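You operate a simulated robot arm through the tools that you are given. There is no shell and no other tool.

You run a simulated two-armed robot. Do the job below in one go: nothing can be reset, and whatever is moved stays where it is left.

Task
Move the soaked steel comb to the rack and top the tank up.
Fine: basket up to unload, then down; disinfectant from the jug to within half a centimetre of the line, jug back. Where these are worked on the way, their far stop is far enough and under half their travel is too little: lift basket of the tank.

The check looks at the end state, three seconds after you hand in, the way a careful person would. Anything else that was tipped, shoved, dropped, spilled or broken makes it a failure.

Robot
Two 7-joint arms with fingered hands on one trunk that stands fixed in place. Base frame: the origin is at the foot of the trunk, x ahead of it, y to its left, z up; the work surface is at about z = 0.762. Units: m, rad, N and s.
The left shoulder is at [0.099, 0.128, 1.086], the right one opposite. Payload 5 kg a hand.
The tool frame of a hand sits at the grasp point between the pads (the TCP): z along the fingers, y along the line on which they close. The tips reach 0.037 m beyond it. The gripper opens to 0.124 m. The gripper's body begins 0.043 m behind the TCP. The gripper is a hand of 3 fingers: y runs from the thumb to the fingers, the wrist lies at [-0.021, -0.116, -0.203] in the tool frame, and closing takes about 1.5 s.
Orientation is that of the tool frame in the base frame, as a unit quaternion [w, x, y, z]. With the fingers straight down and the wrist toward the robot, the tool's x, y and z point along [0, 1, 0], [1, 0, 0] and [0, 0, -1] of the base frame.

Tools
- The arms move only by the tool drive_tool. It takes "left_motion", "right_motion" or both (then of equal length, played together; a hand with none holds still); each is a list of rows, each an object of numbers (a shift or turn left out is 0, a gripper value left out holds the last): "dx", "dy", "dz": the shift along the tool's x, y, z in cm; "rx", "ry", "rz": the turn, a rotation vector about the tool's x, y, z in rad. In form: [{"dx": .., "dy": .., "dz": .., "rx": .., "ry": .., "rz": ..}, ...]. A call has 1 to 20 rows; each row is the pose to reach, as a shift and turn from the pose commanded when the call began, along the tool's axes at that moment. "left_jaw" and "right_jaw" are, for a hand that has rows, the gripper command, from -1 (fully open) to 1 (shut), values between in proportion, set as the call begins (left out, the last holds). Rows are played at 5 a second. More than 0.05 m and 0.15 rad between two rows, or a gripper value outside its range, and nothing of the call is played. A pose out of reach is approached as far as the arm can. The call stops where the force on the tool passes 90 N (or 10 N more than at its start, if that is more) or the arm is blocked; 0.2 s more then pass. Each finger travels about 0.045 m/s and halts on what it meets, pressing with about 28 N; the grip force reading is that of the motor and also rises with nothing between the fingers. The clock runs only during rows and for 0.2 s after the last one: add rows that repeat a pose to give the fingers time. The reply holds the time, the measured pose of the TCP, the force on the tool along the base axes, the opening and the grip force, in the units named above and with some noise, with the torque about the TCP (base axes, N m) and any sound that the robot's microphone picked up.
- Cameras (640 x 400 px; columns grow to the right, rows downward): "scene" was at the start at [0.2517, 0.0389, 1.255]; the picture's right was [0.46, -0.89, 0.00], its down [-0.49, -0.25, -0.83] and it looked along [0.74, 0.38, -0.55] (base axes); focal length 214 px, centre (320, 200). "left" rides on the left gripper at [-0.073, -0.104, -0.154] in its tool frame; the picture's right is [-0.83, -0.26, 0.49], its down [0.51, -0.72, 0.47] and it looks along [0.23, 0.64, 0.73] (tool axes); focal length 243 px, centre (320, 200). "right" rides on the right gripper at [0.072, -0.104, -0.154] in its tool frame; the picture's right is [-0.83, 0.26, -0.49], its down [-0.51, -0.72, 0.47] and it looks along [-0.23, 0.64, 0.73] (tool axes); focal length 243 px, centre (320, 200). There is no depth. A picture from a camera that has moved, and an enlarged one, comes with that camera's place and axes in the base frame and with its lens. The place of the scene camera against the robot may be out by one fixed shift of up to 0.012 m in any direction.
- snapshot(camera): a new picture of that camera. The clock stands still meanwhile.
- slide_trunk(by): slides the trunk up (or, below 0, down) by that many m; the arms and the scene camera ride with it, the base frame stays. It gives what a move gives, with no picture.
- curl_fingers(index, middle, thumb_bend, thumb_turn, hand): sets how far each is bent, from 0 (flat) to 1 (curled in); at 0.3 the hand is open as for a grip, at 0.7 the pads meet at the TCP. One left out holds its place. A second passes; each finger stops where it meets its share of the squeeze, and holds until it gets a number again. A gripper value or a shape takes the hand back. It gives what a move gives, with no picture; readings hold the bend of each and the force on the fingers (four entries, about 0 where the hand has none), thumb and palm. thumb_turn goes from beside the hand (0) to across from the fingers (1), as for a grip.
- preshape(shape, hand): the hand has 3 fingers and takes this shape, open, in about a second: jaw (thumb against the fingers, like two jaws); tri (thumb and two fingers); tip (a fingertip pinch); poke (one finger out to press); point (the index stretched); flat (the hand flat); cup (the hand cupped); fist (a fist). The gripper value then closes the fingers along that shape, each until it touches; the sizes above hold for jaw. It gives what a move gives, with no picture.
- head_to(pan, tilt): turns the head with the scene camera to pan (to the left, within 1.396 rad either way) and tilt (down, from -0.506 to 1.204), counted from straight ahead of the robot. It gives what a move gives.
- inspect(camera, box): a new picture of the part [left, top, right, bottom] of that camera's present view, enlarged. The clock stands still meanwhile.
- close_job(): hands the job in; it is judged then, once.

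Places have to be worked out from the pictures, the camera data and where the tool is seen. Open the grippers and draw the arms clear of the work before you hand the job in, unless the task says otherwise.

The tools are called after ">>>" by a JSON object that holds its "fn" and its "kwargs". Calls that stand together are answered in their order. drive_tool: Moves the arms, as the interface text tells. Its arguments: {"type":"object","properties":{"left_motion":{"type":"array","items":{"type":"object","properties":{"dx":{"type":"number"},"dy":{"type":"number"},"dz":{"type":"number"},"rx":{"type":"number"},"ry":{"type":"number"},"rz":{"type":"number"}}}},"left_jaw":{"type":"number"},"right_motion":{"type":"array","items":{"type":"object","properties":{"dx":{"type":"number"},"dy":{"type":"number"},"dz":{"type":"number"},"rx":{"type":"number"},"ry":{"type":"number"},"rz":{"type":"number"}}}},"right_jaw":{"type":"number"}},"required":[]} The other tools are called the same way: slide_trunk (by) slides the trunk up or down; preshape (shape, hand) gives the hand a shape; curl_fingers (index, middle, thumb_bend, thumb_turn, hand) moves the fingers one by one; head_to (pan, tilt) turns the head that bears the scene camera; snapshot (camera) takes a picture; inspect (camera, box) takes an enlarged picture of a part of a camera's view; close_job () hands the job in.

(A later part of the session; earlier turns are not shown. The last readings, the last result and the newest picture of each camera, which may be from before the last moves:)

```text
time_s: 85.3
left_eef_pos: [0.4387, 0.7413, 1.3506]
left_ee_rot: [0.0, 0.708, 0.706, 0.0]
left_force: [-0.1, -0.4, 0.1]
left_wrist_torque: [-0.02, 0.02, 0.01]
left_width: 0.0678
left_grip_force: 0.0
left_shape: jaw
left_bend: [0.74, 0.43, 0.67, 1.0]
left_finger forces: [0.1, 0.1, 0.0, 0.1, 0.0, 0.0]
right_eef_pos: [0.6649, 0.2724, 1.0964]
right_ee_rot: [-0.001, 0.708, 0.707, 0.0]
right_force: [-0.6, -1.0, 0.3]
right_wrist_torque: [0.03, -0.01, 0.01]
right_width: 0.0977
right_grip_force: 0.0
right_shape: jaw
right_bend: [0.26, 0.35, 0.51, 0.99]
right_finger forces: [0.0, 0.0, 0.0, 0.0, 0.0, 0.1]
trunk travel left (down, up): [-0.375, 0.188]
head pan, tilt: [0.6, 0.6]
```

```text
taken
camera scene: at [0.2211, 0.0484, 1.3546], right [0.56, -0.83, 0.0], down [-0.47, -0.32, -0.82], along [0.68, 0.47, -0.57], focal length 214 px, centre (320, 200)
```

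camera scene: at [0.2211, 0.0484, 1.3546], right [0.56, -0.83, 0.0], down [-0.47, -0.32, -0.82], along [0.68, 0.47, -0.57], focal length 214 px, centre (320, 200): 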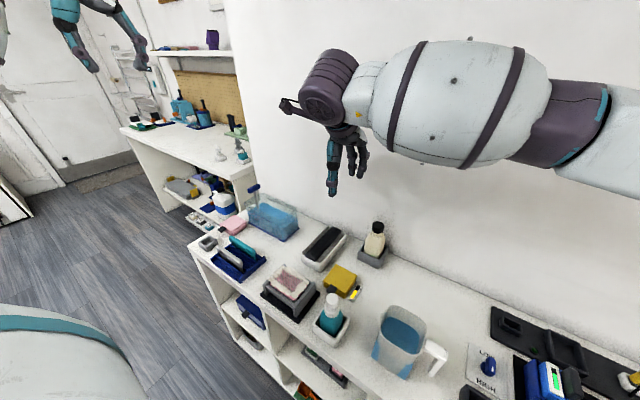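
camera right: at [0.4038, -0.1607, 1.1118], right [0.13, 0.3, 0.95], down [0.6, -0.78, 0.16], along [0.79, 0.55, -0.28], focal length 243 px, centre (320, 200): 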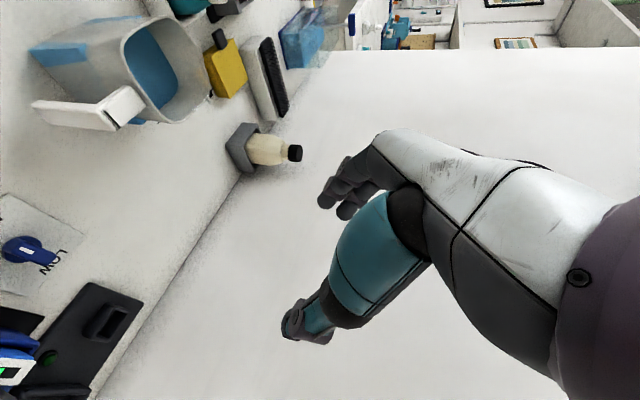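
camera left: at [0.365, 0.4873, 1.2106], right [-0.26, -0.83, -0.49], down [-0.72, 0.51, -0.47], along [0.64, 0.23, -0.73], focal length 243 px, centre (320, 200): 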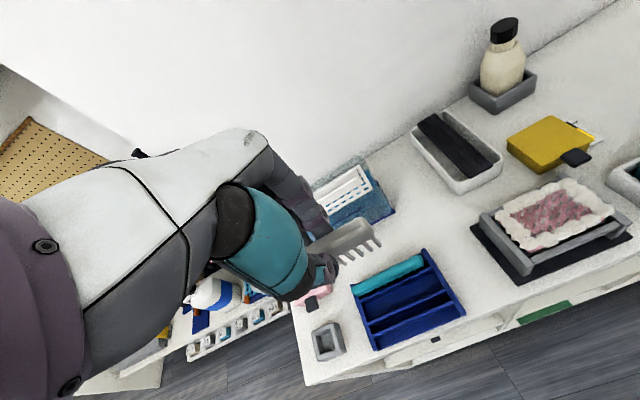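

The view is clear. Continuing the empty test to y≈0.44 and then tilting the wrist past vertical as the end of a pour would need.

>>> {"fn": "drive_tool", "kwargs": {"right_motion": [{"dx": 4}, {"dx": 8}, {"dx": 12}, {"dx": 16.7}, {"dx": 16.7, "ry": -0.12}, {"dx": 16.7, "ry": -0.24}, {"dx": 16.7, "ry": -0.35}, {"dx": 16.7, "ry": -0.35}]}}

>>> {"fn": "snapshot", "kwargs": {"camera": "scene"}}

```text
time_s: 87.1
left_eef_pos: [0.4394, 0.7422, 1.3485]
left_ee_rot: [0.0, 0.707, 0.707, 0.0]
left_force: [0.1, -0.4, -0.8]
left_wrist_torque: [0.03, 0.01, -0.01]
left_width: 0.0682
left_grip_force: 0.0
left_shape: jaw
left_bend: [0.74, 0.43, 0.67, 1.0]
left_finger forces: [0.1, 0.1, 0.0, 0.0, 0.0, 0.0]
right_eef_pos: [0.6963, 0.3966, 1.1192]
right_ee_rot: [0.122, 0.697, 0.695, -0.124]
right_force: [0.6, -0.5, 0.1]
right_wrist_torque: [0.02, -0.01, 0.01]
right_width: 0.0982
right_grip_force: 0.1
right_shape: jaw
right_bend: [0.26, 0.35, 0.51, 0.99]
right_finger forces: [0.1, 0.0, 0.0, 0.0, 0.0, 0.0]
right hand out of reach, approached as far as the arm can: row 6, 7, 8
trunk travel left (down, up): [-0.375, 0.188]
head pan, tilt: [0.6, 0.6]
```

```text
taken
camera scene: at [0.2222, 0.048, 1.3544], right [0.56, -0.83, 0.0], down [-0.47, -0.32, -0.82], along [0.68, 0.47, -0.57], focal length 214 px, centre (320, 200)
```

scene: 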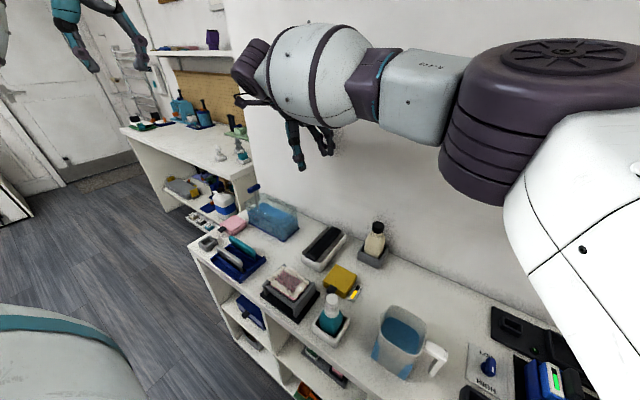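

The empty test shows the wrist's maximum reach is about 0.775 m from the shoulder, enough to pour at the tank's near end if the jug is yawed slightly. For the grasp I'll straddle the jug body from the handle side, handle between thumb and fingers. I raise the trunk a bit and swing the open right hand there.

>>> {"fn": "slide_trunk", "kwargs": {"by": 0.09}}

>>> {"fn": "drive_tool", "kwargs": {"right_motion": [{"dx": -3.1, "dy": -1.3, "dz": 1.5, "ry": 0.09}, {"dx": -6.2, "dy": -2.6, "dz": 3, "ry": 0.18}, {"dx": -9.3, "dy": -3.9, "dz": 4.5, "ry": 0.27}, {"dx": -12.4, "dy": -5.2, "dz": 6, "ry": 0.36}, {"dx": -15.5, "dy": -6.5, "dz": 7.5, "ry": 0.45}, {"dx": -18.6, "dy": -7.8, "dz": 9, "ry": 0.54}, {"dx": -21.7, "dy": -9.1, "dz": 10.5, "ry": 0.63}, {"dx": -24.8, "dy": -10.4, "dz": 12, "ry": 0.72}, {"dx": -27.9, "dy": -11.7, "dz": 13.5, "ry": 0.81}, {"dx": -31, "dy": -13, "dz": 15, "ry": 0.9}, {"dx": -34.1, "dy": -14.3, "dz": 17, "ry": 1.0}, {"dx": -37.5, "dy": -15.6, "dz": 19.5, "ry": 1.1}, {"dx": -39.6, "dy": -17.3, "dz": 23, "ry": 1.2}, {"dx": -41.7, "dy": -18.9, "dz": 26.5, "ry": 1.309}, {"dx": -41.7, "dy": -18.9, "dz": 26.5, "ry": 1.309}], "right_jaw": -1}}

>>> {"fn": "head_to", "kwargs": {"pan": 0.0, "tilt": 0.85}}

>>> {"fn": "snapshot", "kwargs": {"camera": "scene"}}

>>> {"fn": "snapshot", "kwargs": {"camera": "right"}}

```text
time_s: 88.3
left_eef_pos: [0.4425, 0.742, 1.4388]
left_ee_rot: [-0.001, 0.708, 0.707, 0.0]
left_force: [-0.2, 0.3, 0.1]
left_wrist_torque: [0.01, 0.04, 0.01]
left_width: 0.068
left_grip_force: 0.0
left_shape: jaw
left_bend: [0.74, 0.43, 0.67, 1.0]
left_finger forces: [0.0, 0.0, 0.1, 0.0, 0.0, 0.0]
right_eef_pos: [0.6777, 0.3969, 1.2875]
right_ee_rot: [0.165, 0.703, 0.687, -0.08]
right_force: [-1.0, 0.1, -0.2]
right_wrist_torque: [0.05, 0.02, -0.01]
right_width: 0.0981
right_grip_force: 0.0
right_shape: jaw
right_bend: [0.26, 0.35, 0.51, 0.99]
right_finger forces: [0.0, 0.0, 0.1, 0.0, 0.1, 0.0]
trunk travel left (down, up): [-0.465, 0.098]
head pan, tilt: [0.6, 0.6]
```

```text
time_s: 91.5
left_eef_pos: [0.4425, 0.7427, 1.4387]
left_ee_rot: [0.0, 0.707, 0.707, -0.001]
left_force: [-0.3, -0.3, -0.1]
left_wrist_torque: [-0.01, 0.02, 0.01]
left_width: 0.0682
left_grip_force: 0.0
left_shape: jaw
left_bend: [0.74, 0.43, 0.67, 1.0]
left_finger forces: [0.0, 0.1, 0.0, 0.0, 0.0, 0.0]
right_eef_pos: [0.5414, -0.0842, 1.1585]
right_ee_rot: [-0.288, 0.606, 0.646, 0.364]
right_force: [1.1, -0.8, 0.3]
right_wrist_torque: [-0.01, 0.02, 0.0]
right_width: 0.1238
right_grip_force: 0.1
right_shape: jaw
right_bend: [0.3, 0.3, 0.3, 0.98]
right_finger forces: [0.0, 0.0, 0.0, 0.0, 0.0, 0.0]
right hand out of reach, approached as far as the arm can: row 12, 13, 14, 15
trunk travel left (down, up): [-0.465, 0.098]
head pan, tilt: [0.6, 0.6]
```

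```text
time_s: 92.5
left_eef_pos: [0.4405, 0.7412, 1.4386]
left_ee_rot: [0.0, 0.708, 0.706, 0.0]
left_force: [-0.6, 0.7, 0.1]
left_wrist_torque: [-0.02, 0.03, 0.01]
left_width: 0.0681
left_grip_force: 0.0
left_shape: jaw
left_bend: [0.74, 0.43, 0.67, 1.0]
left_finger forces: [0.0, 0.1, 0.0, 0.0, 0.0, 0.0]
right_eef_pos: [0.5398, -0.0847, 1.1587]
right_ee_rot: [-0.288, 0.605, 0.646, 0.366]
right_force: [0.3, 0.2, 0.6]
right_wrist_torque: [0.0, -0.01, -0.02]
right_width: 0.1236
right_grip_force: 0.0
right_shape: jaw
right_bend: [0.3, 0.3, 0.3, 0.98]
right_finger forces: [0.1, 0.0, 0.1, 0.1, 0.1, 0.0]
trunk travel left (down, up): [-0.465, 0.098]
head pan, tilt: [0.0, 0.85]
```

```text
taken
camera scene: at [0.1943, -0.0019, 1.4344], right [0.0, -1.0, 0.0], down [-0.75, 0.0, -0.66], along [0.66, 0.0, -0.75], focal length 214 px, centre (320, 200)
```

scene: 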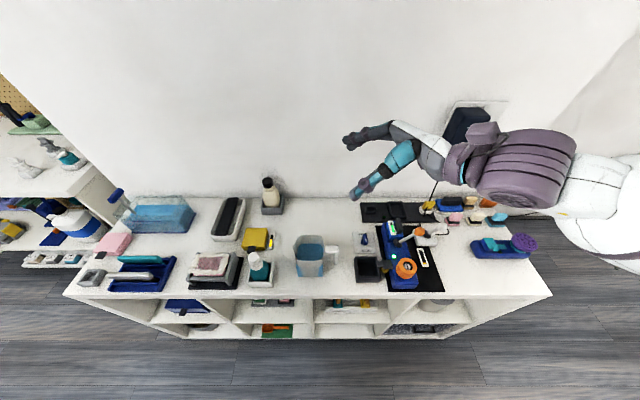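

```text
taken
camera right: at [0.4183, -0.1698, 1.2925], right [0.31, -0.88, -0.36], down [-0.63, 0.1, -0.77], along [0.71, 0.47, -0.53], focal length 243 px, centre (320, 200)
```

right: 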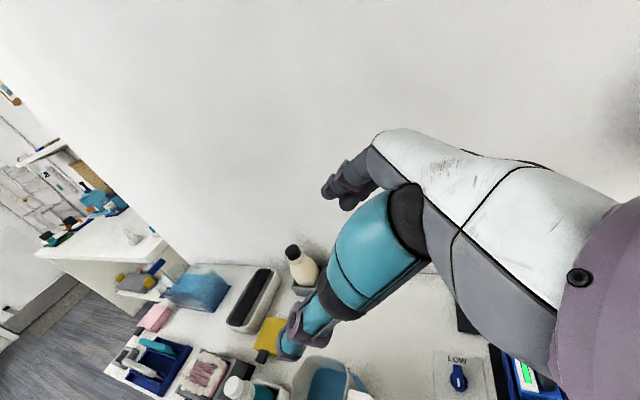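

The side-pointing orientation is reached; only the height put the wrist too near the shoulder. I'll go straight down first, then toward the pre-grasp point beside the handle.

>>> {"fn": "drive_tool", "kwargs": {"right_motion": [{"dx": -2.5, "dy": -0.4, "dz": 1.7}, {"dx": -5, "dy": -0.75, "dz": 3.5}, {"dx": -7.5, "dy": -1.5, "dz": 5}, {"dx": -10, "dy": -2.7, "dz": 5.6}, {"dx": -12.3, "dy": -4, "dz": 6}, {"dx": -14.6, "dy": -5.1, "dz": 6.2}, {"dx": -14.6, "dy": -5.1, "dz": 6.2}]}}

>>> {"fn": "snapshot", "kwargs": {"camera": "scene"}}

>>> {"fn": "snapshot", "kwargs": {"camera": "right"}}

```text
time_s: 94.1
left_eef_pos: [0.4407, 0.7412, 1.4394]
left_ee_rot: [0.001, 0.708, 0.707, 0.0]
left_force: [0.0, -0.5, 0.3]
left_wrist_torque: [-0.03, 0.02, 0.0]
left_width: 0.0681
left_grip_force: 0.2
left_shape: jaw
left_bend: [0.74, 0.43, 0.67, 1.0]
left_finger forces: [0.1, 0.0, 0.0, 0.1, 0.0, 0.0]
right_eef_pos: [0.5099, -0.1213, 0.9965]
right_ee_rot: [-0.287, 0.606, 0.646, 0.365]
right_force: [0.2, 0.4, -0.7]
right_wrist_torque: [0.0, 0.01, 0.0]
right_width: 0.1236
right_grip_force: 0.2
right_shape: jaw
right_bend: [0.3, 0.3, 0.3, 0.98]
right_finger forces: [0.1, 0.0, 0.0, 0.0, 0.1, 0.0]
trunk travel left (down, up): [-0.465, 0.098]
head pan, tilt: [0.0, 0.85]
```

```text
taken
camera scene: at [0.1948, -0.0018, 1.4343], right [0.0, -1.0, 0.0], down [-0.75, 0.0, -0.66], along [0.66, 0.0, -0.75], focal length 214 px, centre (320, 200)
```

scene: 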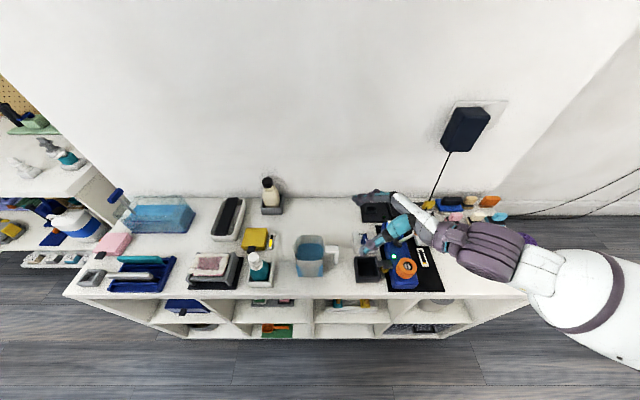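

```text
taken
camera right: at [0.3876, -0.2057, 1.1309], right [0.31, -0.88, -0.36], down [-0.63, 0.1, -0.77], along [0.71, 0.47, -0.53], focal length 243 px, centre (320, 200)
```

right: 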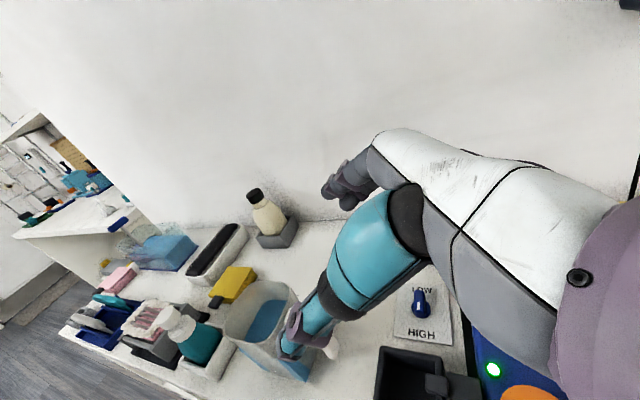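

Reachable and clean. I'll zoom in to check clearance over the black box and blue device, and to fix the jug's exact place from the right camera.

>>> {"fn": "inspect", "kwargs": {"camera": "scene", "box": [280, 180, 480, 310]}}

>>> {"fn": "inspect", "kwargs": {"camera": "right", "box": [200, 260, 400, 400]}}

```text
3.08 times, centred on (380, 245) of scene
camera zoom: at [0.1948, -0.0018, 1.4343], right [0.0, -1.0, 0.0], down [-0.75, 0.0, -0.66], along [0.66, 0.0, -0.75], focal length 660 px, centre (135, 62)
```

zoom: 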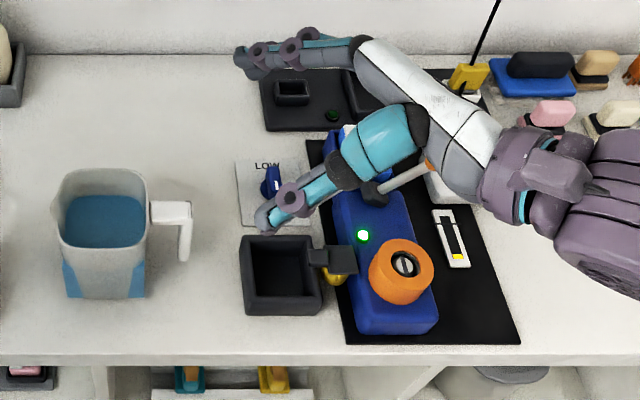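

```text
2.86 times, centred on (300, 330) of right
camera zoom: at [0.3876, -0.2057, 1.1309], right [0.31, -0.88, -0.36], down [-0.63, 0.1, -0.77], along [0.71, 0.47, -0.53], focal length 693 px, centre (377, -171)
```

zoom: 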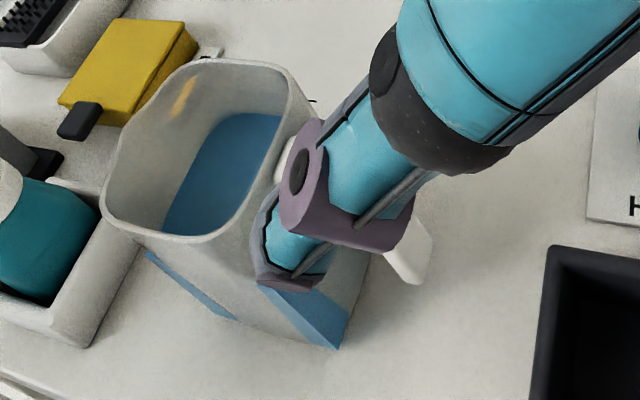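

Right-camera rays confirm the jug rim spans x 0.465–0.552 with its right wall at y≈−0.016, handle bar centred at x≈0.51. I'll square up the hand's small roll and move to the pre-grasp point in line with the jug.

>>> {"fn": "drive_tool", "kwargs": {"right_motion": [{"dx": -2.2, "dy": -0.4, "dz": 2.4, "rx": 0.023, "ry": 0.003, "rz": 0.033}, {"dx": -4.4, "dy": -0.85, "dz": 4.8, "rx": 0.045, "ry": 0.007, "rz": 0.067}, {"dx": -6.6, "dy": -1.27, "dz": 7.25, "rx": 0.068, "ry": 0.01, "rz": 0.1}, {"dx": -6.6, "dy": -1.27, "dz": 7.25, "rx": 0.068, "ry": 0.01, "rz": 0.1}]}}

>>> {"fn": "inspect", "kwargs": {"camera": "scene", "box": [280, 180, 480, 310]}}

>>> {"fn": "inspect", "kwargs": {"camera": "right", "box": [200, 200, 400, 340]}}

```text
time_s: 95.1
left_eef_pos: [0.4402, 0.7417, 1.4392]
left_ee_rot: [0.0, 0.708, 0.706, -0.001]
left_force: [-0.2, 0.6, -0.3]
left_wrist_torque: [0.02, 0.0, -0.02]
left_width: 0.068
left_grip_force: 0.2
left_shape: jaw
left_bend: [0.74, 0.43, 0.67, 1.0]
left_finger forces: [0.0, 0.0, 0.0, 0.1, 0.0, 0.1]
right_eef_pos: [0.5065, -0.102, 0.8963]
right_ee_rot: [-0.328, 0.626, 0.626, 0.33]
right_force: [-0.1, 0.6, 0.4]
right_wrist_torque: [0.02, 0.01, 0.01]
right_width: 0.1236
right_grip_force: 0.1
right_shape: jaw
right_bend: [0.3, 0.3, 0.3, 0.98]
right_finger forces: [0.0, 0.0, 0.1, 0.0, 0.0, 0.0]
trunk travel left (down, up): [-0.465, 0.098]
head pan, tilt: [0.0, 0.85]
```

```text
3.08 times, centred on (380, 245) of scene
camera zoom: at [0.1944, -0.0018, 1.4344], right [0.0, -1.0, 0.0], down [-0.75, 0.0, -0.66], along [0.66, 0.0, -0.75], focal length 660 px, centre (135, 62)
```

zoom: 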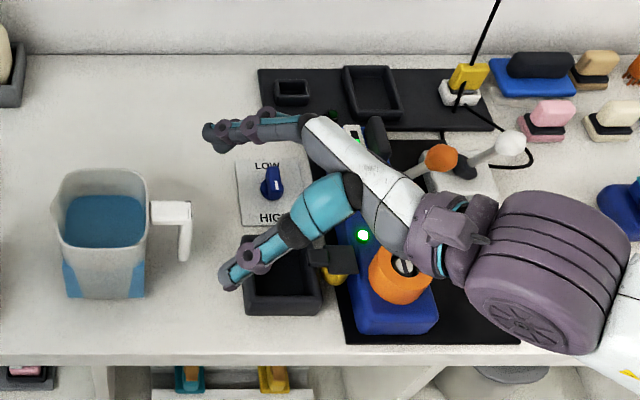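

```text
2.86 times, centred on (300, 270) of right
camera zoom: at [0.4015, -0.1878, 1.0436], right [0.26, -0.88, -0.41], down [-0.72, 0.1, -0.69], along [0.64, 0.47, -0.6], focal length 693 px, centre (377, 0)
```

zoom: 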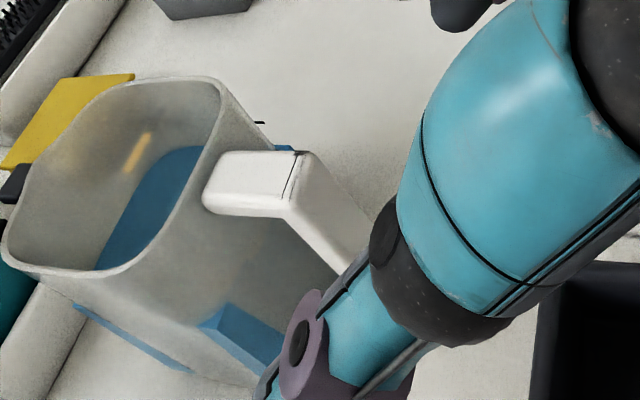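

Orientation is now exact: pointing (0, 0.82, −0.57), closing along x. Advancing halfway along the tool axis and checking.

>>> {"fn": "drive_tool", "kwargs": {"right_motion": [{"dy": 0.1, "dz": 2}, {"dy": 0.2, "dz": 4}, {"dy": 0.25, "dz": 6}, {"dy": 0.25, "dz": 6}]}}

>>> {"fn": "inspect", "kwargs": {"camera": "scene", "box": [280, 190, 420, 290]}}

>>> {"fn": "inspect", "kwargs": {"camera": "right", "box": [160, 160, 400, 330]}}

```text
time_s: 96.1
left_eef_pos: [0.4402, 0.7408, 1.4386]
left_ee_rot: [0.0, 0.708, 0.706, 0.0]
left_force: [0.2, 0.1, 0.2]
left_wrist_torque: [0.04, -0.05, 0.01]
left_width: 0.0681
left_grip_force: 0.1
left_shape: jaw
left_bend: [0.74, 0.43, 0.67, 1.0]
left_finger forces: [0.1, 0.0, 0.0, 0.0, 0.0, 0.0]
right_eef_pos: [0.5096, -0.0518, 0.8644]
right_ee_rot: [-0.328, 0.626, 0.625, 0.332]
right_force: [-0.7, 1.1, 0.4]
right_wrist_torque: [0.01, 0.01, -0.02]
right_width: 0.1236
right_grip_force: 0.1
right_shape: jaw
right_bend: [0.3, 0.3, 0.3, 0.98]
right_finger forces: [0.1, 0.0, 0.0, 0.1, 0.0, 0.1]
trunk travel left (down, up): [-0.465, 0.098]
head pan, tilt: [0.0, 0.85]
```

```text
4.00 times, centred on (350, 240) of scene
camera zoom: at [0.1944, -0.002, 1.4344], right [0.0, -1.0, 0.0], down [-0.75, 0.0, -0.66], along [0.66, 0.0, -0.75], focal length 858 px, centre (200, 40)
```

zoom: 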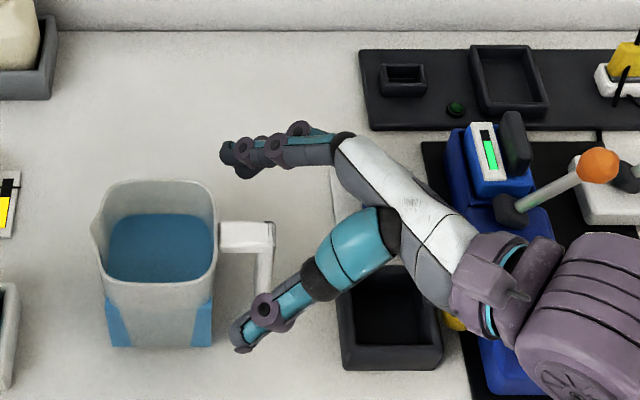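

```text
2.35 times, centred on (280, 245) of right
camera zoom: at [0.4046, -0.1373, 1.0103], right [0.26, -0.88, -0.41], down [-0.72, 0.1, -0.69], along [0.64, 0.47, -0.6], focal length 571 px, centre (414, 94)
```

zoom: 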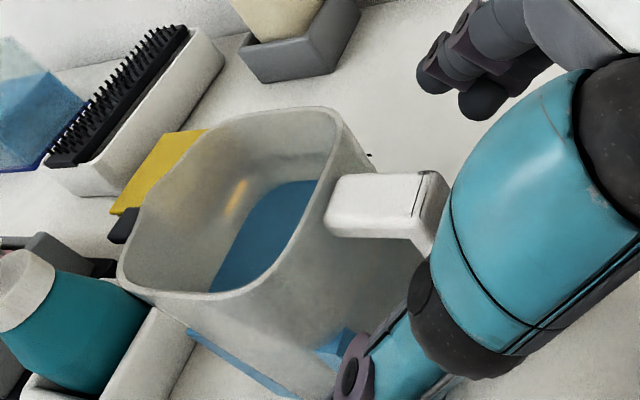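

Handle runs down the middle of the open hand, with the jug walls between thumb and fingers. Advancing the remaining ~5 cm.

>>> {"fn": "drive_tool", "kwargs": {"right_motion": [{"dz": 1.5}, {"dz": 3}, {"dz": 4.2}, {"dz": 5.2}, {"dz": 5.2}]}}

>>> {"fn": "inspect", "kwargs": {"camera": "scene", "box": [280, 190, 420, 290]}}

>>> {"fn": "inspect", "kwargs": {"camera": "right", "box": [160, 130, 400, 300]}}

```text
time_s: 97.3
left_eef_pos: [0.4415, 0.7412, 1.4402]
left_ee_rot: [-0.001, 0.707, 0.707, 0.0]
left_force: [0.1, 0.6, 0.2]
left_wrist_torque: [0.01, 0.0, -0.04]
left_width: 0.068
left_grip_force: 0.1
left_shape: jaw
left_bend: [0.74, 0.43, 0.67, 1.0]
left_finger forces: [0.1, 0.0, 0.1, 0.1, 0.1, 0.0]
right_eef_pos: [0.5119, -0.0078, 0.8377]
right_ee_rot: [-0.328, 0.626, 0.625, 0.331]
right_force: [-1.5, -0.1, 0.2]
right_wrist_torque: [-0.01, -0.01, 0.01]
right_width: 0.124
right_grip_force: 0.1
right_shape: jaw
right_bend: [0.3, 0.3, 0.29, 0.97]
right_finger forces: [0.0, 0.0, 0.2, 0.1, 0.9, 0.1]
trunk travel left (down, up): [-0.465, 0.098]
head pan, tilt: [0.0, 0.85]
```

```text
4.00 times, centred on (350, 240) of scene
camera zoom: at [0.1943, -0.002, 1.4344], right [0.0, -1.0, 0.0], down [-0.75, 0.0, -0.66], along [0.66, 0.0, -0.75], focal length 858 px, centre (200, 40)
```

zoom: 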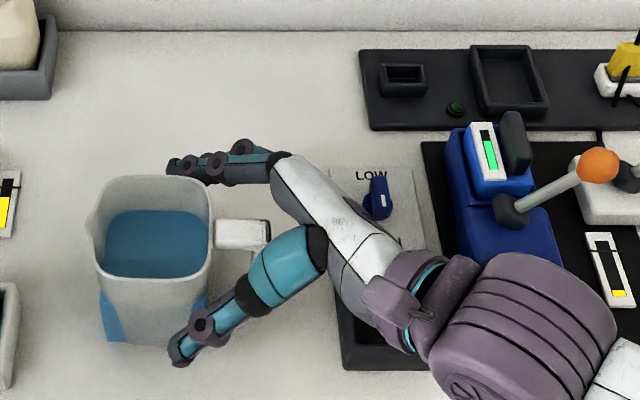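

```text
2.35 times, centred on (280, 215) of right
camera zoom: at [0.4057, -0.094, 0.9839], right [0.26, -0.88, -0.41], down [-0.72, 0.1, -0.69], along [0.64, 0.47, -0.6], focal length 571 px, centre (414, 165)
```

zoom: 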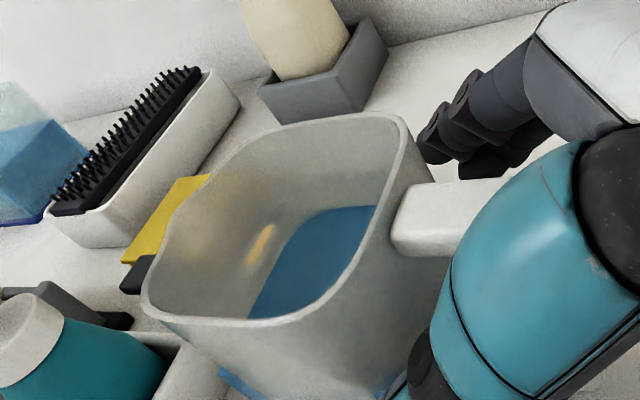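

The thumb reads ~1 N and the jug shifted ~3 mm, so the thumb's thick base just touched the handle. I'll back out a centimetre and shift slightly toward −x.

>>> {"fn": "drive_tool", "kwargs": {"right_motion": [{"dz": -0.6}, {"dz": -1.2, "dy": -0.3}, {"dz": -1.2, "dy": -0.3}]}}

>>> {"fn": "inspect", "kwargs": {"camera": "scene", "box": [300, 205, 380, 275]}}

>>> {"fn": "inspect", "kwargs": {"camera": "right", "box": [240, 150, 400, 260]}}

```text
time_s: 98.1
left_eef_pos: [0.4403, 0.7419, 1.439]
left_ee_rot: [0.0, 0.708, 0.706, 0.0]
left_force: [0.8, 0.0, 0.4]
left_wrist_torque: [-0.03, 0.0, -0.01]
left_width: 0.0682
left_grip_force: 0.0
left_shape: jaw
left_bend: [0.74, 0.43, 0.67, 1.0]
left_finger forces: [0.0, 0.0, 0.1, 0.1, 0.0, 0.1]
right_eef_pos: [0.507, -0.0198, 0.8421]
right_ee_rot: [-0.329, 0.626, 0.625, 0.33]
right_force: [-0.4, 0.2, 0.7]
right_wrist_torque: [-0.01, -0.02, 0.0]
right_width: 0.1239
right_grip_force: 0.0
right_shape: jaw
right_bend: [0.3, 0.3, 0.3, 0.97]
right_finger forces: [0.0, 0.1, 0.0, 0.0, 0.0, 0.0]
trunk travel left (down, up): [-0.465, 0.098]
head pan, tilt: [0.0, 0.85]
```

```text
5.71 times, centred on (340, 240) of scene
camera zoom: at [0.1947, -0.0016, 1.4343], right [0.0, -1.0, 0.0], down [-0.75, 0.0, -0.66], along [0.66, 0.0, -0.75], focal length 1226 px, centre (206, -29)
```

zoom: 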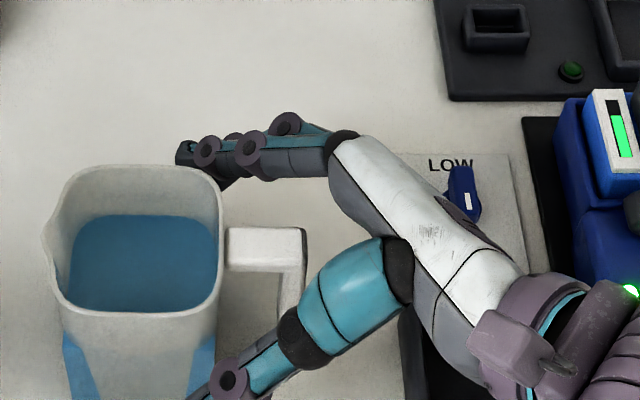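

```text
3.64 times, centred on (320, 205) of right
camera zoom: at [0.4021, -0.1044, 0.9896], right [0.26, -0.88, -0.41], down [-0.72, 0.1, -0.69], along [0.64, 0.47, -0.6], focal length 882 px, centre (320, 182)
```

zoom: 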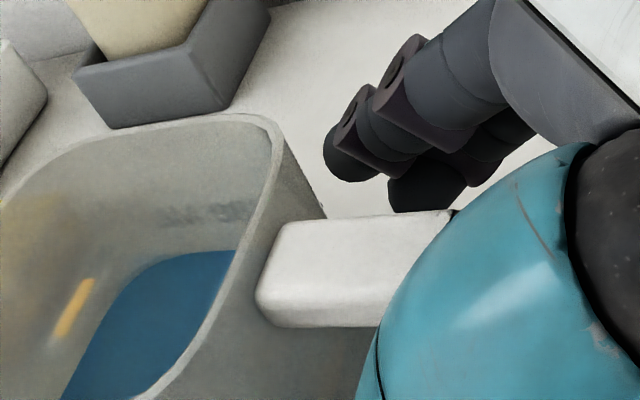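

No contact now. I'll close in stages, watching that thumb and fingers meet the jug walls evenly.

>>> {"fn": "drive_tool", "kwargs": {"right_motion": [{}, {}, {}], "right_jaw": -0.55}}

>>> {"fn": "inspect", "kwargs": {"camera": "scene", "box": [300, 205, 380, 275]}}

>>> {"fn": "inspect", "kwargs": {"camera": "right", "box": [200, 130, 400, 270]}}

```text
time_s: 98.9
left_eef_pos: [0.4407, 0.7412, 1.4404]
left_ee_rot: [0.0, 0.707, 0.707, 0.0]
left_force: [0.2, 0.0, 0.1]
left_wrist_torque: [0.02, -0.01, 0.02]
left_width: 0.0677
left_grip_force: 0.1
left_shape: jaw
left_bend: [0.74, 0.43, 0.67, 1.0]
left_finger forces: [0.0, 0.0, 0.0, 0.0, 0.0, 0.0]
right_eef_pos: [0.5082, -0.019, 0.8445]
right_ee_rot: [-0.329, 0.625, 0.626, 0.331]
right_force: [0.1, -0.6, 0.1]
right_wrist_torque: [-0.02, 0.01, -0.02]
right_width: 0.0965
right_grip_force: 0.0
right_shape: jaw
right_bend: [0.27, 0.35, 0.52, 0.99]
right_finger forces: [0.0, 0.1, 0.0, 0.0, 0.1, 0.1]
trunk travel left (down, up): [-0.465, 0.098]
head pan, tilt: [0.0, 0.85]
```

```text
5.71 times, centred on (340, 240) of scene
camera zoom: at [0.1945, -0.0018, 1.4343], right [0.0, -1.0, 0.0], down [-0.75, 0.0, -0.66], along [0.66, 0.0, -0.75], focal length 1226 px, centre (206, -29)
```

zoom: 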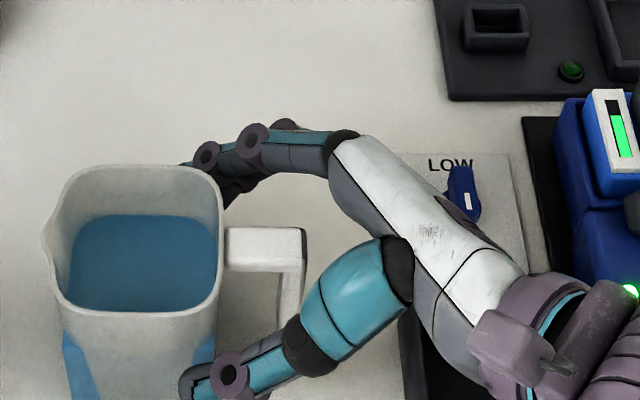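

```text
2.86 times, centred on (300, 200) of right
camera zoom: at [0.402, -0.1045, 0.9898], right [0.26, -0.88, -0.41], down [-0.72, 0.1, -0.69], along [0.64, 0.47, -0.6], focal length 693 px, centre (377, 200)
```

zoom: 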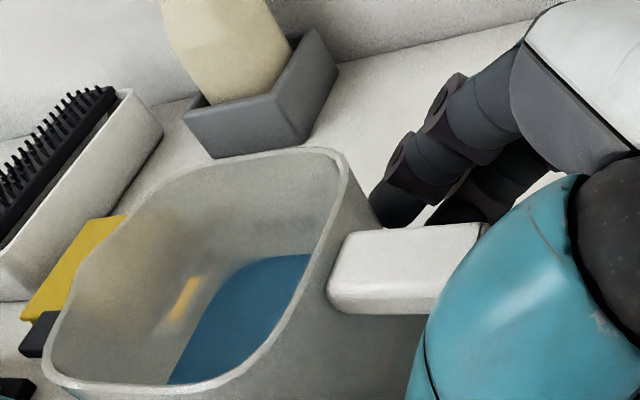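

Fingertips only just pass the rounded corner, so I need to be deeper. Advancing 1.3 cm with this narrower opening, watching forces.

>>> {"fn": "drive_tool", "kwargs": {"right_motion": [{"dz": 0.5}, {"dz": 1.0}, {"dz": 1.4}, {"dz": 1.4}]}}

>>> {"fn": "inspect", "kwargs": {"camera": "scene", "box": [300, 205, 380, 275]}}

>>> {"fn": "inspect", "kwargs": {"camera": "right", "box": [200, 130, 400, 270]}}

```text
time_s: 99.9
left_eef_pos: [0.4397, 0.7411, 1.4391]
left_ee_rot: [0.0, 0.708, 0.706, -0.001]
left_force: [-0.1, -0.2, -0.4]
left_wrist_torque: [-0.01, -0.02, 0.0]
left_width: 0.0681
left_grip_force: 0.0
left_shape: jaw
left_bend: [0.74, 0.43, 0.67, 1.0]
left_finger forces: [0.1, 0.0, 0.0, 0.0, 0.0, 0.0]
right_eef_pos: [0.5071, -0.0085, 0.8357]
right_ee_rot: [-0.329, 0.625, 0.626, 0.331]
right_force: [-0.5, -0.6, 0.1]
right_wrist_torque: [0.03, -0.03, 0.03]
right_width: 0.0966
right_grip_force: 0.1
right_shape: jaw
right_bend: [0.27, 0.35, 0.52, 0.99]
right_finger forces: [0.0, 0.0, 0.0, 0.1, 0.0, 0.1]
trunk travel left (down, up): [-0.465, 0.098]
head pan, tilt: [0.0, 0.85]
```

```text
5.71 times, centred on (340, 240) of scene
camera zoom: at [0.1945, -0.0018, 1.4343], right [0.0, -1.0, 0.0], down [-0.75, 0.0, -0.66], along [0.66, 0.0, -0.75], focal length 1226 px, centre (206, -29)
```

zoom: 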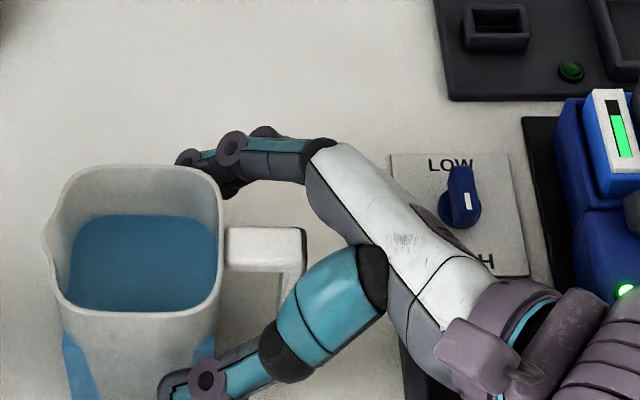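

```text
2.86 times, centred on (300, 200) of right
camera zoom: at [0.4025, -0.0937, 0.9819], right [0.26, -0.88, -0.41], down [-0.72, 0.1, -0.69], along [0.64, 0.47, -0.6], focal length 693 px, centre (377, 200)
```

zoom: 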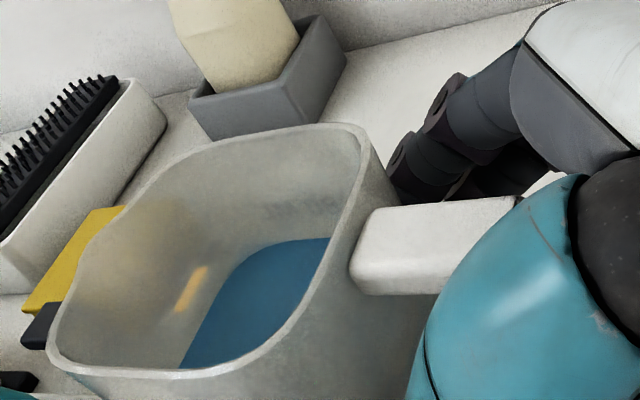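

No contact. I'll go 0.8 cm deeper for a better hold on the flat walls.

>>> {"fn": "drive_tool", "kwargs": {"right_motion": [{"dz": 0.4}, {"dz": 0.8}, {"dz": 0.8}]}}

>>> {"fn": "inspect", "kwargs": {"camera": "scene", "box": [290, 205, 370, 275]}}

```text
time_s: 100.7
left_eef_pos: [0.4405, 0.7414, 1.4394]
left_ee_rot: [0.0, 0.708, 0.706, 0.0]
left_force: [-0.6, 0.2, 0.1]
left_wrist_torque: [-0.05, -0.02, 0.0]
left_width: 0.0676
left_grip_force: 0.1
left_shape: jaw
left_bend: [0.74, 0.43, 0.67, 1.0]
left_finger forces: [0.0, 0.0, 0.0, 0.0, 0.0, 0.1]
right_eef_pos: [0.5068, -0.0014, 0.8321]
right_ee_rot: [-0.328, 0.625, 0.626, 0.332]
right_force: [-0.4, 1.3, 0.7]
right_wrist_torque: [-0.02, -0.01, 0.02]
right_width: 0.0964
right_grip_force: 0.0
right_shape: jaw
right_bend: [0.27, 0.35, 0.52, 0.99]
right_finger forces: [0.1, 0.0, 0.0, 0.0, 0.6, 0.0]
trunk travel left (down, up): [-0.465, 0.098]
head pan, tilt: [0.0, 0.85]
```

```text
5.71 times, centred on (330, 240) of scene
camera zoom: at [0.1944, -0.0019, 1.4344], right [0.0, -1.0, 0.0], down [-0.75, 0.0, -0.66], along [0.66, 0.0, -0.75], focal length 1226 px, centre (263, -29)
```

zoom: 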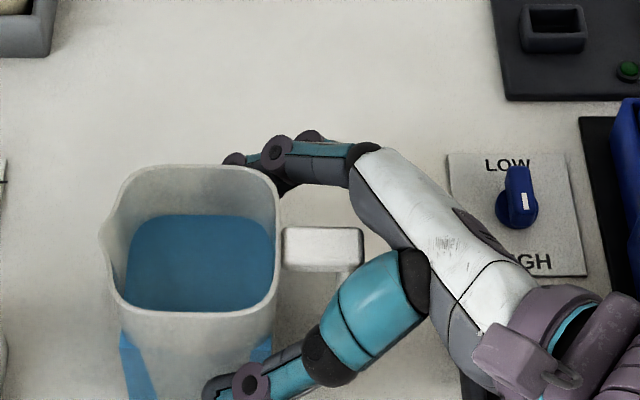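

Light thumb contact only; jug unmoved. I'll shift 2 mm toward −x to free the thumb, then close gently onto the walls.

>>> {"fn": "drive_tool", "kwargs": {"right_motion": [{"dy": -0.2}, {"dy": -0.2}]}}

>>> {"fn": "drive_tool", "kwargs": {"right_motion": [{}, {}, {}, {}, {}], "right_jaw": -0.15}}

>>> {"fn": "inspect", "kwargs": {"camera": "scene", "box": [290, 205, 370, 275]}}

```text
time_s: 101.3
left_eef_pos: [0.4413, 0.7417, 1.4388]
left_ee_rot: [0.0, 0.707, 0.707, 0.0]
left_force: [-0.1, -0.3, -0.6]
left_wrist_torque: [-0.04, 0.0, -0.03]
left_width: 0.0681
left_grip_force: 0.1
left_shape: jaw
left_bend: [0.74, 0.43, 0.67, 1.0]
left_finger forces: [0.0, 0.1, 0.1, 0.0, 0.1, 0.0]
right_eef_pos: [0.505, -0.0019, 0.8323]
right_ee_rot: [-0.328, 0.625, 0.626, 0.331]
right_force: [0.4, 0.6, 0.2]
right_wrist_torque: [0.01, -0.02, -0.02]
right_width: 0.0961
right_grip_force: 0.0
right_shape: jaw
right_bend: [0.27, 0.35, 0.52, 0.99]
right_finger forces: [0.0, 0.0, 0.1, 0.0, 0.1, 0.0]
trunk travel left (down, up): [-0.465, 0.098]
head pan, tilt: [0.0, 0.85]
```

```text
time_s: 102.5
left_eef_pos: [0.4401, 0.7414, 1.4387]
left_ee_rot: [-0.001, 0.708, 0.706, 0.0]
left_force: [0.0, -0.6, -0.2]
left_wrist_torque: [0.01, 0.01, 0.01]
left_width: 0.068
left_grip_force: 0.1
left_shape: jaw
left_bend: [0.74, 0.43, 0.67, 1.0]
left_finger forces: [0.0, 0.0, 0.0, 0.0, 0.0, 0.0]
right_eef_pos: [0.5066, -0.002, 0.8317]
right_ee_rot: [-0.329, 0.626, 0.625, 0.331]
right_force: [-1.2, 1.0, -0.5]
right_wrist_torque: [-0.05, 0.02, 0.04]
right_width: 0.0785
right_grip_force: 28.2
right_shape: jaw
right_bend: [0.73, 0.4, 0.62, 1.0]
right_finger forces: [16.2, 8.7, 0.1, 0.1, 25.8, 0.1]
trunk travel left (down, up): [-0.465, 0.098]
head pan, tilt: [0.0, 0.85]
```

```text
5.71 times, centred on (330, 240) of scene
camera zoom: at [0.1945, -0.0017, 1.4343], right [0.0, -1.0, 0.0], down [-0.75, 0.0, -0.66], along [0.66, 0.0, -0.75], focal length 1226 px, centre (263, -29)
```

zoom: 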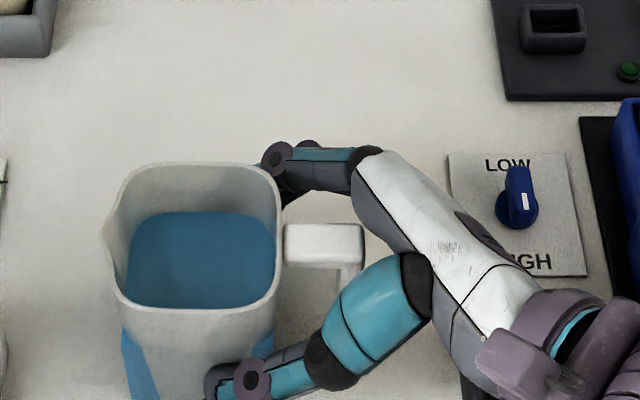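

Firm hold on the jug walls (28 N, width 0.0785). I'll command full grip and lift 1 cm to test for slip or sag.

>>> {"fn": "drive_tool", "kwargs": {"right_motion": [{}, {}, {}], "right_jaw": 1}}

>>> {"fn": "drive_tool", "kwargs": {"right_motion": [{"dx": 0.41, "dz": -0.28}, {"dx": 0.82, "dz": -0.57}, {"dx": 1.24, "dz": -0.85}, {"dx": 1.24, "dz": -0.85}]}}

>>> {"fn": "inspect", "kwargs": {"camera": "scene", "box": [290, 205, 370, 275]}}

>>> {"fn": "inspect", "kwargs": {"camera": "right", "box": [200, 130, 400, 270]}}

```text
time_s: 103.3
left_eef_pos: [0.4411, 0.7411, 1.4391]
left_ee_rot: [0.0, 0.707, 0.707, 0.0]
left_force: [-0.9, -0.5, 0.5]
left_wrist_torque: [0.0, -0.02, -0.02]
left_width: 0.0681
left_grip_force: 0.0
left_shape: jaw
left_bend: [0.74, 0.43, 0.67, 1.0]
left_finger forces: [0.0, 0.0, 0.0, 0.1, 0.0, 0.0]
right_eef_pos: [0.5052, -0.0018, 0.8318]
right_ee_rot: [-0.327, 0.625, 0.626, 0.332]
right_force: [-0.6, -0.5, 0.2]
right_wrist_torque: [-0.02, 0.0, 0.01]
right_width: 0.0787
right_grip_force: 28.5
right_shape: jaw
right_bend: [0.73, 0.4, 0.62, 1.0]
right_finger forces: [16.2, 8.7, 0.0, 0.0, 25.7, 0.1]
trunk travel left (down, up): [-0.465, 0.098]
head pan, tilt: [0.0, 0.85]
```

```text
time_s: 104.3
left_eef_pos: [0.4415, 0.7411, 1.4377]
left_ee_rot: [0.001, 0.708, 0.706, 0.0]
left_force: [-1.3, -0.5, 0.4]
left_wrist_torque: [-0.02, -0.01, 0.0]
left_width: 0.0678
left_grip_force: 0.1
left_shape: jaw
left_bend: [0.74, 0.43, 0.67, 1.0]
left_finger forces: [0.0, 0.1, 0.0, 0.0, 0.1, 0.0]
right_eef_pos: [0.5043, -0.0016, 0.8473]
right_ee_rot: [-0.328, 0.626, 0.625, 0.332]
right_force: [-0.2, -0.2, -3.9]
right_wrist_torque: [-0.1, 0.01, 0.02]
right_width: 0.0786
right_grip_force: 28.1
right_shape: jaw
right_bend: [0.73, 0.4, 0.62, 1.0]
right_finger forces: [16.3, 9.9, 0.0, 0.0, 26.1, 0.0]
trunk travel left (down, up): [-0.465, 0.098]
head pan, tilt: [0.0, 0.85]
```

```text
5.71 times, centred on (330, 240) of scene
camera zoom: at [0.1948, -0.0018, 1.4343], right [0.0, -1.0, 0.0], down [-0.75, 0.0, -0.66], along [0.66, 0.0, -0.75], focal length 1226 px, centre (263, -29)
```

zoom: 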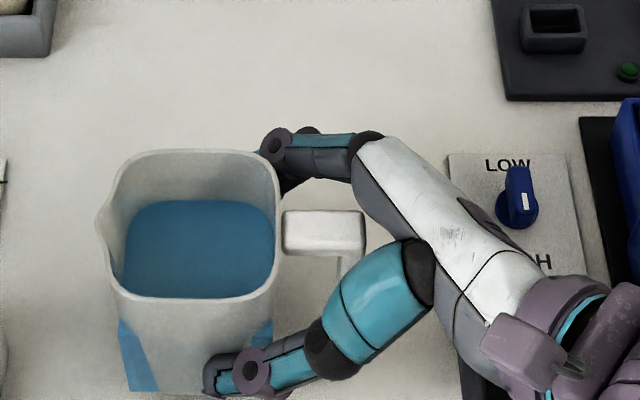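

```text
2.86 times, centred on (300, 200) of right
camera zoom: at [0.3992, -0.0871, 0.9932], right [0.26, -0.88, -0.41], down [-0.72, 0.1, -0.69], along [0.64, 0.47, -0.6], focal length 693 px, centre (377, 200)
```

zoom: 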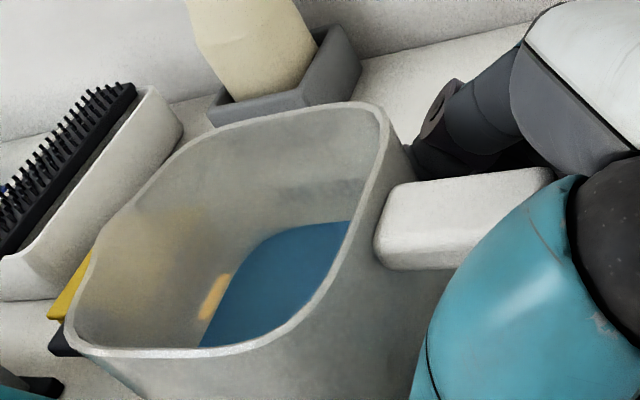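

The jug lifts cleanly (≈4 N, negligible torque, no sag). I'll raise it and move forward to a clear height for the transfer.

>>> {"fn": "drive_tool", "kwargs": {"right_motion": [{"dx": 1.65, "dz": -1.13}, {"dx": 3.3, "dz": -2.27}, {"dx": 4.95, "dz": -3.4, "dy": 0.5}, {"dx": 6.6, "dz": -4.5, "dy": 2}, {"dx": 8.2, "dz": -5.7, "dy": 4}, {"dx": 9.9, "dz": -6.8, "dy": 6}, {"dx": 11.5, "dz": -7.9, "dy": 8}, {"dx": 13.2, "dz": -9.1, "dy": 9.5}, {"dx": 14.8, "dz": -10.2, "dy": 11}, {"dx": 15.7, "dz": -10.8, "dy": 11.5}, {"dx": 15.7, "dz": -10.8, "dy": 11.5}]}}

>>> {"fn": "snapshot", "kwargs": {"camera": "scene"}}

>>> {"fn": "snapshot", "kwargs": {"camera": "right"}}

```text
time_s: 106.7
left_eef_pos: [0.4409, 0.7412, 1.438]
left_ee_rot: [0.0, 0.707, 0.707, 0.0]
left_force: [-0.2, -0.7, -0.4]
left_wrist_torque: [0.03, -0.02, 0.0]
left_width: 0.0682
left_grip_force: 0.0
left_shape: jaw
left_bend: [0.74, 0.43, 0.67, 1.0]
left_finger forces: [0.1, 0.1, 0.0, 0.1, 0.0, 0.0]
right_eef_pos: [0.6196, -0.0042, 1.0385]
right_ee_rot: [-0.327, 0.626, 0.625, 0.331]
right_force: [0.1, 0.0, -3.1]
right_wrist_torque: [-0.06, 0.05, 0.05]
right_width: 0.0785
right_grip_force: 28.2
right_shape: jaw
right_bend: [0.73, 0.4, 0.62, 1.0]
right_finger forces: [16.4, 9.8, 0.0, 0.0, 26.2, 0.0]
trunk travel left (down, up): [-0.465, 0.098]
head pan, tilt: [0.0, 0.85]
```

```text
taken
camera scene: at [0.1948, -0.0019, 1.4343], right [0.0, -1.0, 0.0], down [-0.75, 0.0, -0.66], along [0.66, 0.0, -0.75], focal length 214 px, centre (320, 200)
```

scene: 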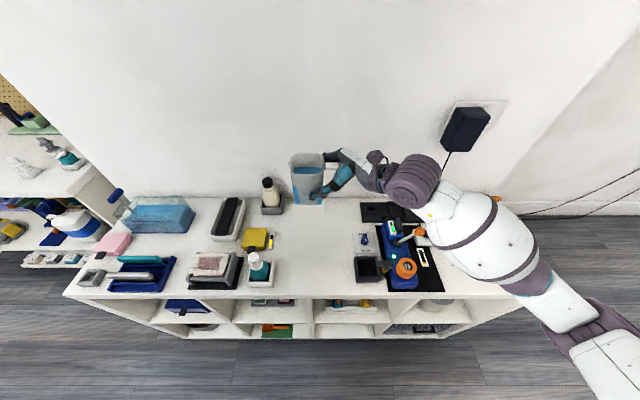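

```text
taken
camera right: at [0.5151, -0.0894, 1.1853], right [0.26, -0.88, -0.41], down [-0.72, 0.1, -0.69], along [0.64, 0.47, -0.6], focal length 243 px, centre (320, 200)
```

right: 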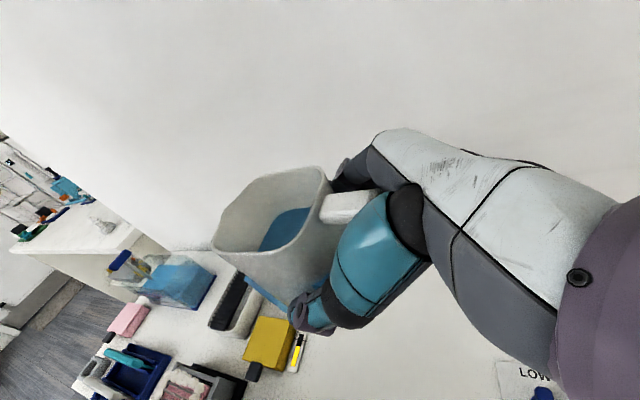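

The jug is level and clear. Next I carry it, upright, to the right of the tank.

>>> {"fn": "drive_tool", "kwargs": {"right_motion": [{"dx": 2.2, "dy": 0.35, "dz": 2.9}, {"dx": 4.5, "dy": 0.7, "dz": 5.8}, {"dx": 6.7, "dy": 1.05, "dz": 8.6}, {"dx": 9, "dy": 1.4, "dz": 11.5}, {"dx": 11.2, "dy": 1.75, "dz": 14.4}, {"dx": 13.4, "dy": 2.1, "dz": 17.3}, {"dx": 15.7, "dy": 2.45, "dz": 20.1}, {"dx": 17.9, "dy": 2.8, "dz": 23}, {"dx": 20.2, "dy": 3.15, "dz": 25.9}, {"dx": 22.4, "dy": 3.5, "dz": 28.8}, {"dx": 22.4, "dy": 3.5, "dz": 28.8}]}}

>>> {"fn": "head_to", "kwargs": {"pan": 0.75, "tilt": 0.7}}

>>> {"fn": "snapshot", "kwargs": {"camera": "scene"}}

>>> {"fn": "snapshot", "kwargs": {"camera": "left"}}

```text
time_s: 109.1
left_eef_pos: [0.44, 0.7403, 1.4399]
left_ee_rot: [0.0, 0.708, 0.707, -0.001]
left_force: [-0.1, 0.3, -0.3]
left_wrist_torque: [0.02, 0.0, 0.01]
left_width: 0.0681
left_grip_force: 0.1
left_shape: jaw
left_bend: [0.74, 0.43, 0.67, 1.0]
left_finger forces: [0.0, 0.1, 0.1, 0.0, 0.0, 0.0]
right_eef_pos: [0.6568, 0.359, 1.0601]
right_ee_rot: [-0.329, 0.625, 0.625, 0.332]
right_force: [0.0, -1.1, -3.1]
right_wrist_torque: [-0.07, 0.01, 0.0]
right_width: 0.0787
right_grip_force: 28.6
right_shape: jaw
right_bend: [0.73, 0.4, 0.62, 1.0]
right_finger forces: [16.1, 9.6, 0.0, 0.0, 25.9, 0.0]
trunk travel left (down, up): [-0.465, 0.098]
head pan, tilt: [0.0, 0.85]
```

```text
time_s: 110.2
left_eef_pos: [0.4417, 0.7418, 1.4397]
left_ee_rot: [0.0, 0.708, 0.707, 0.0]
left_force: [1.1, 0.6, -0.5]
left_wrist_torque: [0.01, -0.01, -0.01]
left_width: 0.068
left_grip_force: 0.1
left_shape: jaw
left_bend: [0.74, 0.43, 0.67, 1.0]
left_finger forces: [0.1, 0.0, 0.0, 0.1, 0.0, 0.0]
right_eef_pos: [0.6567, 0.3597, 1.061]
right_ee_rot: [-0.328, 0.626, 0.625, 0.332]
right_force: [0.0, -0.3, -3.1]
right_wrist_torque: [-0.08, -0.03, 0.0]
right_width: 0.0786
right_grip_force: 27.2
right_shape: jaw
right_bend: [0.73, 0.4, 0.62, 1.0]
right_finger forces: [16.2, 9.8, 0.0, 0.1, 26.1, 0.0]
trunk travel left (down, up): [-0.465, 0.098]
head pan, tilt: [0.75, 0.7]
```

```text
taken
camera scene: at [0.1789, 0.0561, 1.4465], right [0.68, -0.73, 0.0], down [-0.47, -0.44, -0.76], along [0.56, 0.52, -0.64], focal length 214 px, centre (320, 200)
```

scene: 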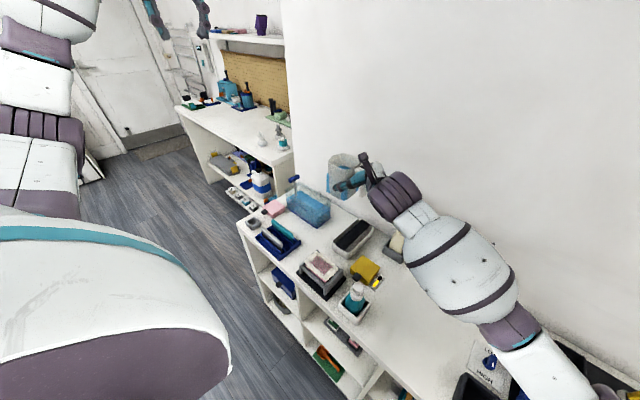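

```text
taken
camera left: at [0.3359, 0.6699, 1.5925], right [-0.26, -0.83, -0.49], down [-0.72, 0.51, -0.47], along [0.64, 0.23, -0.73], focal length 243 px, centre (320, 200)
```

left: 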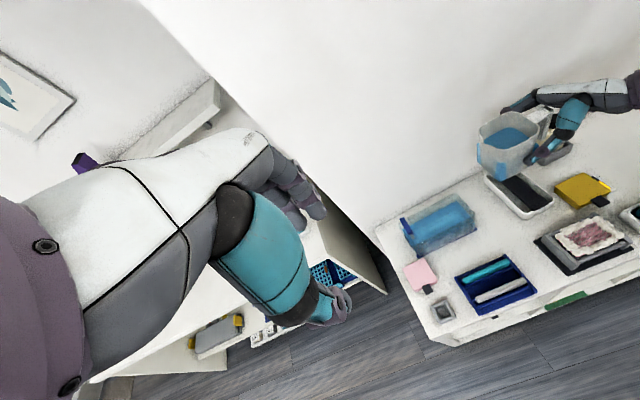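

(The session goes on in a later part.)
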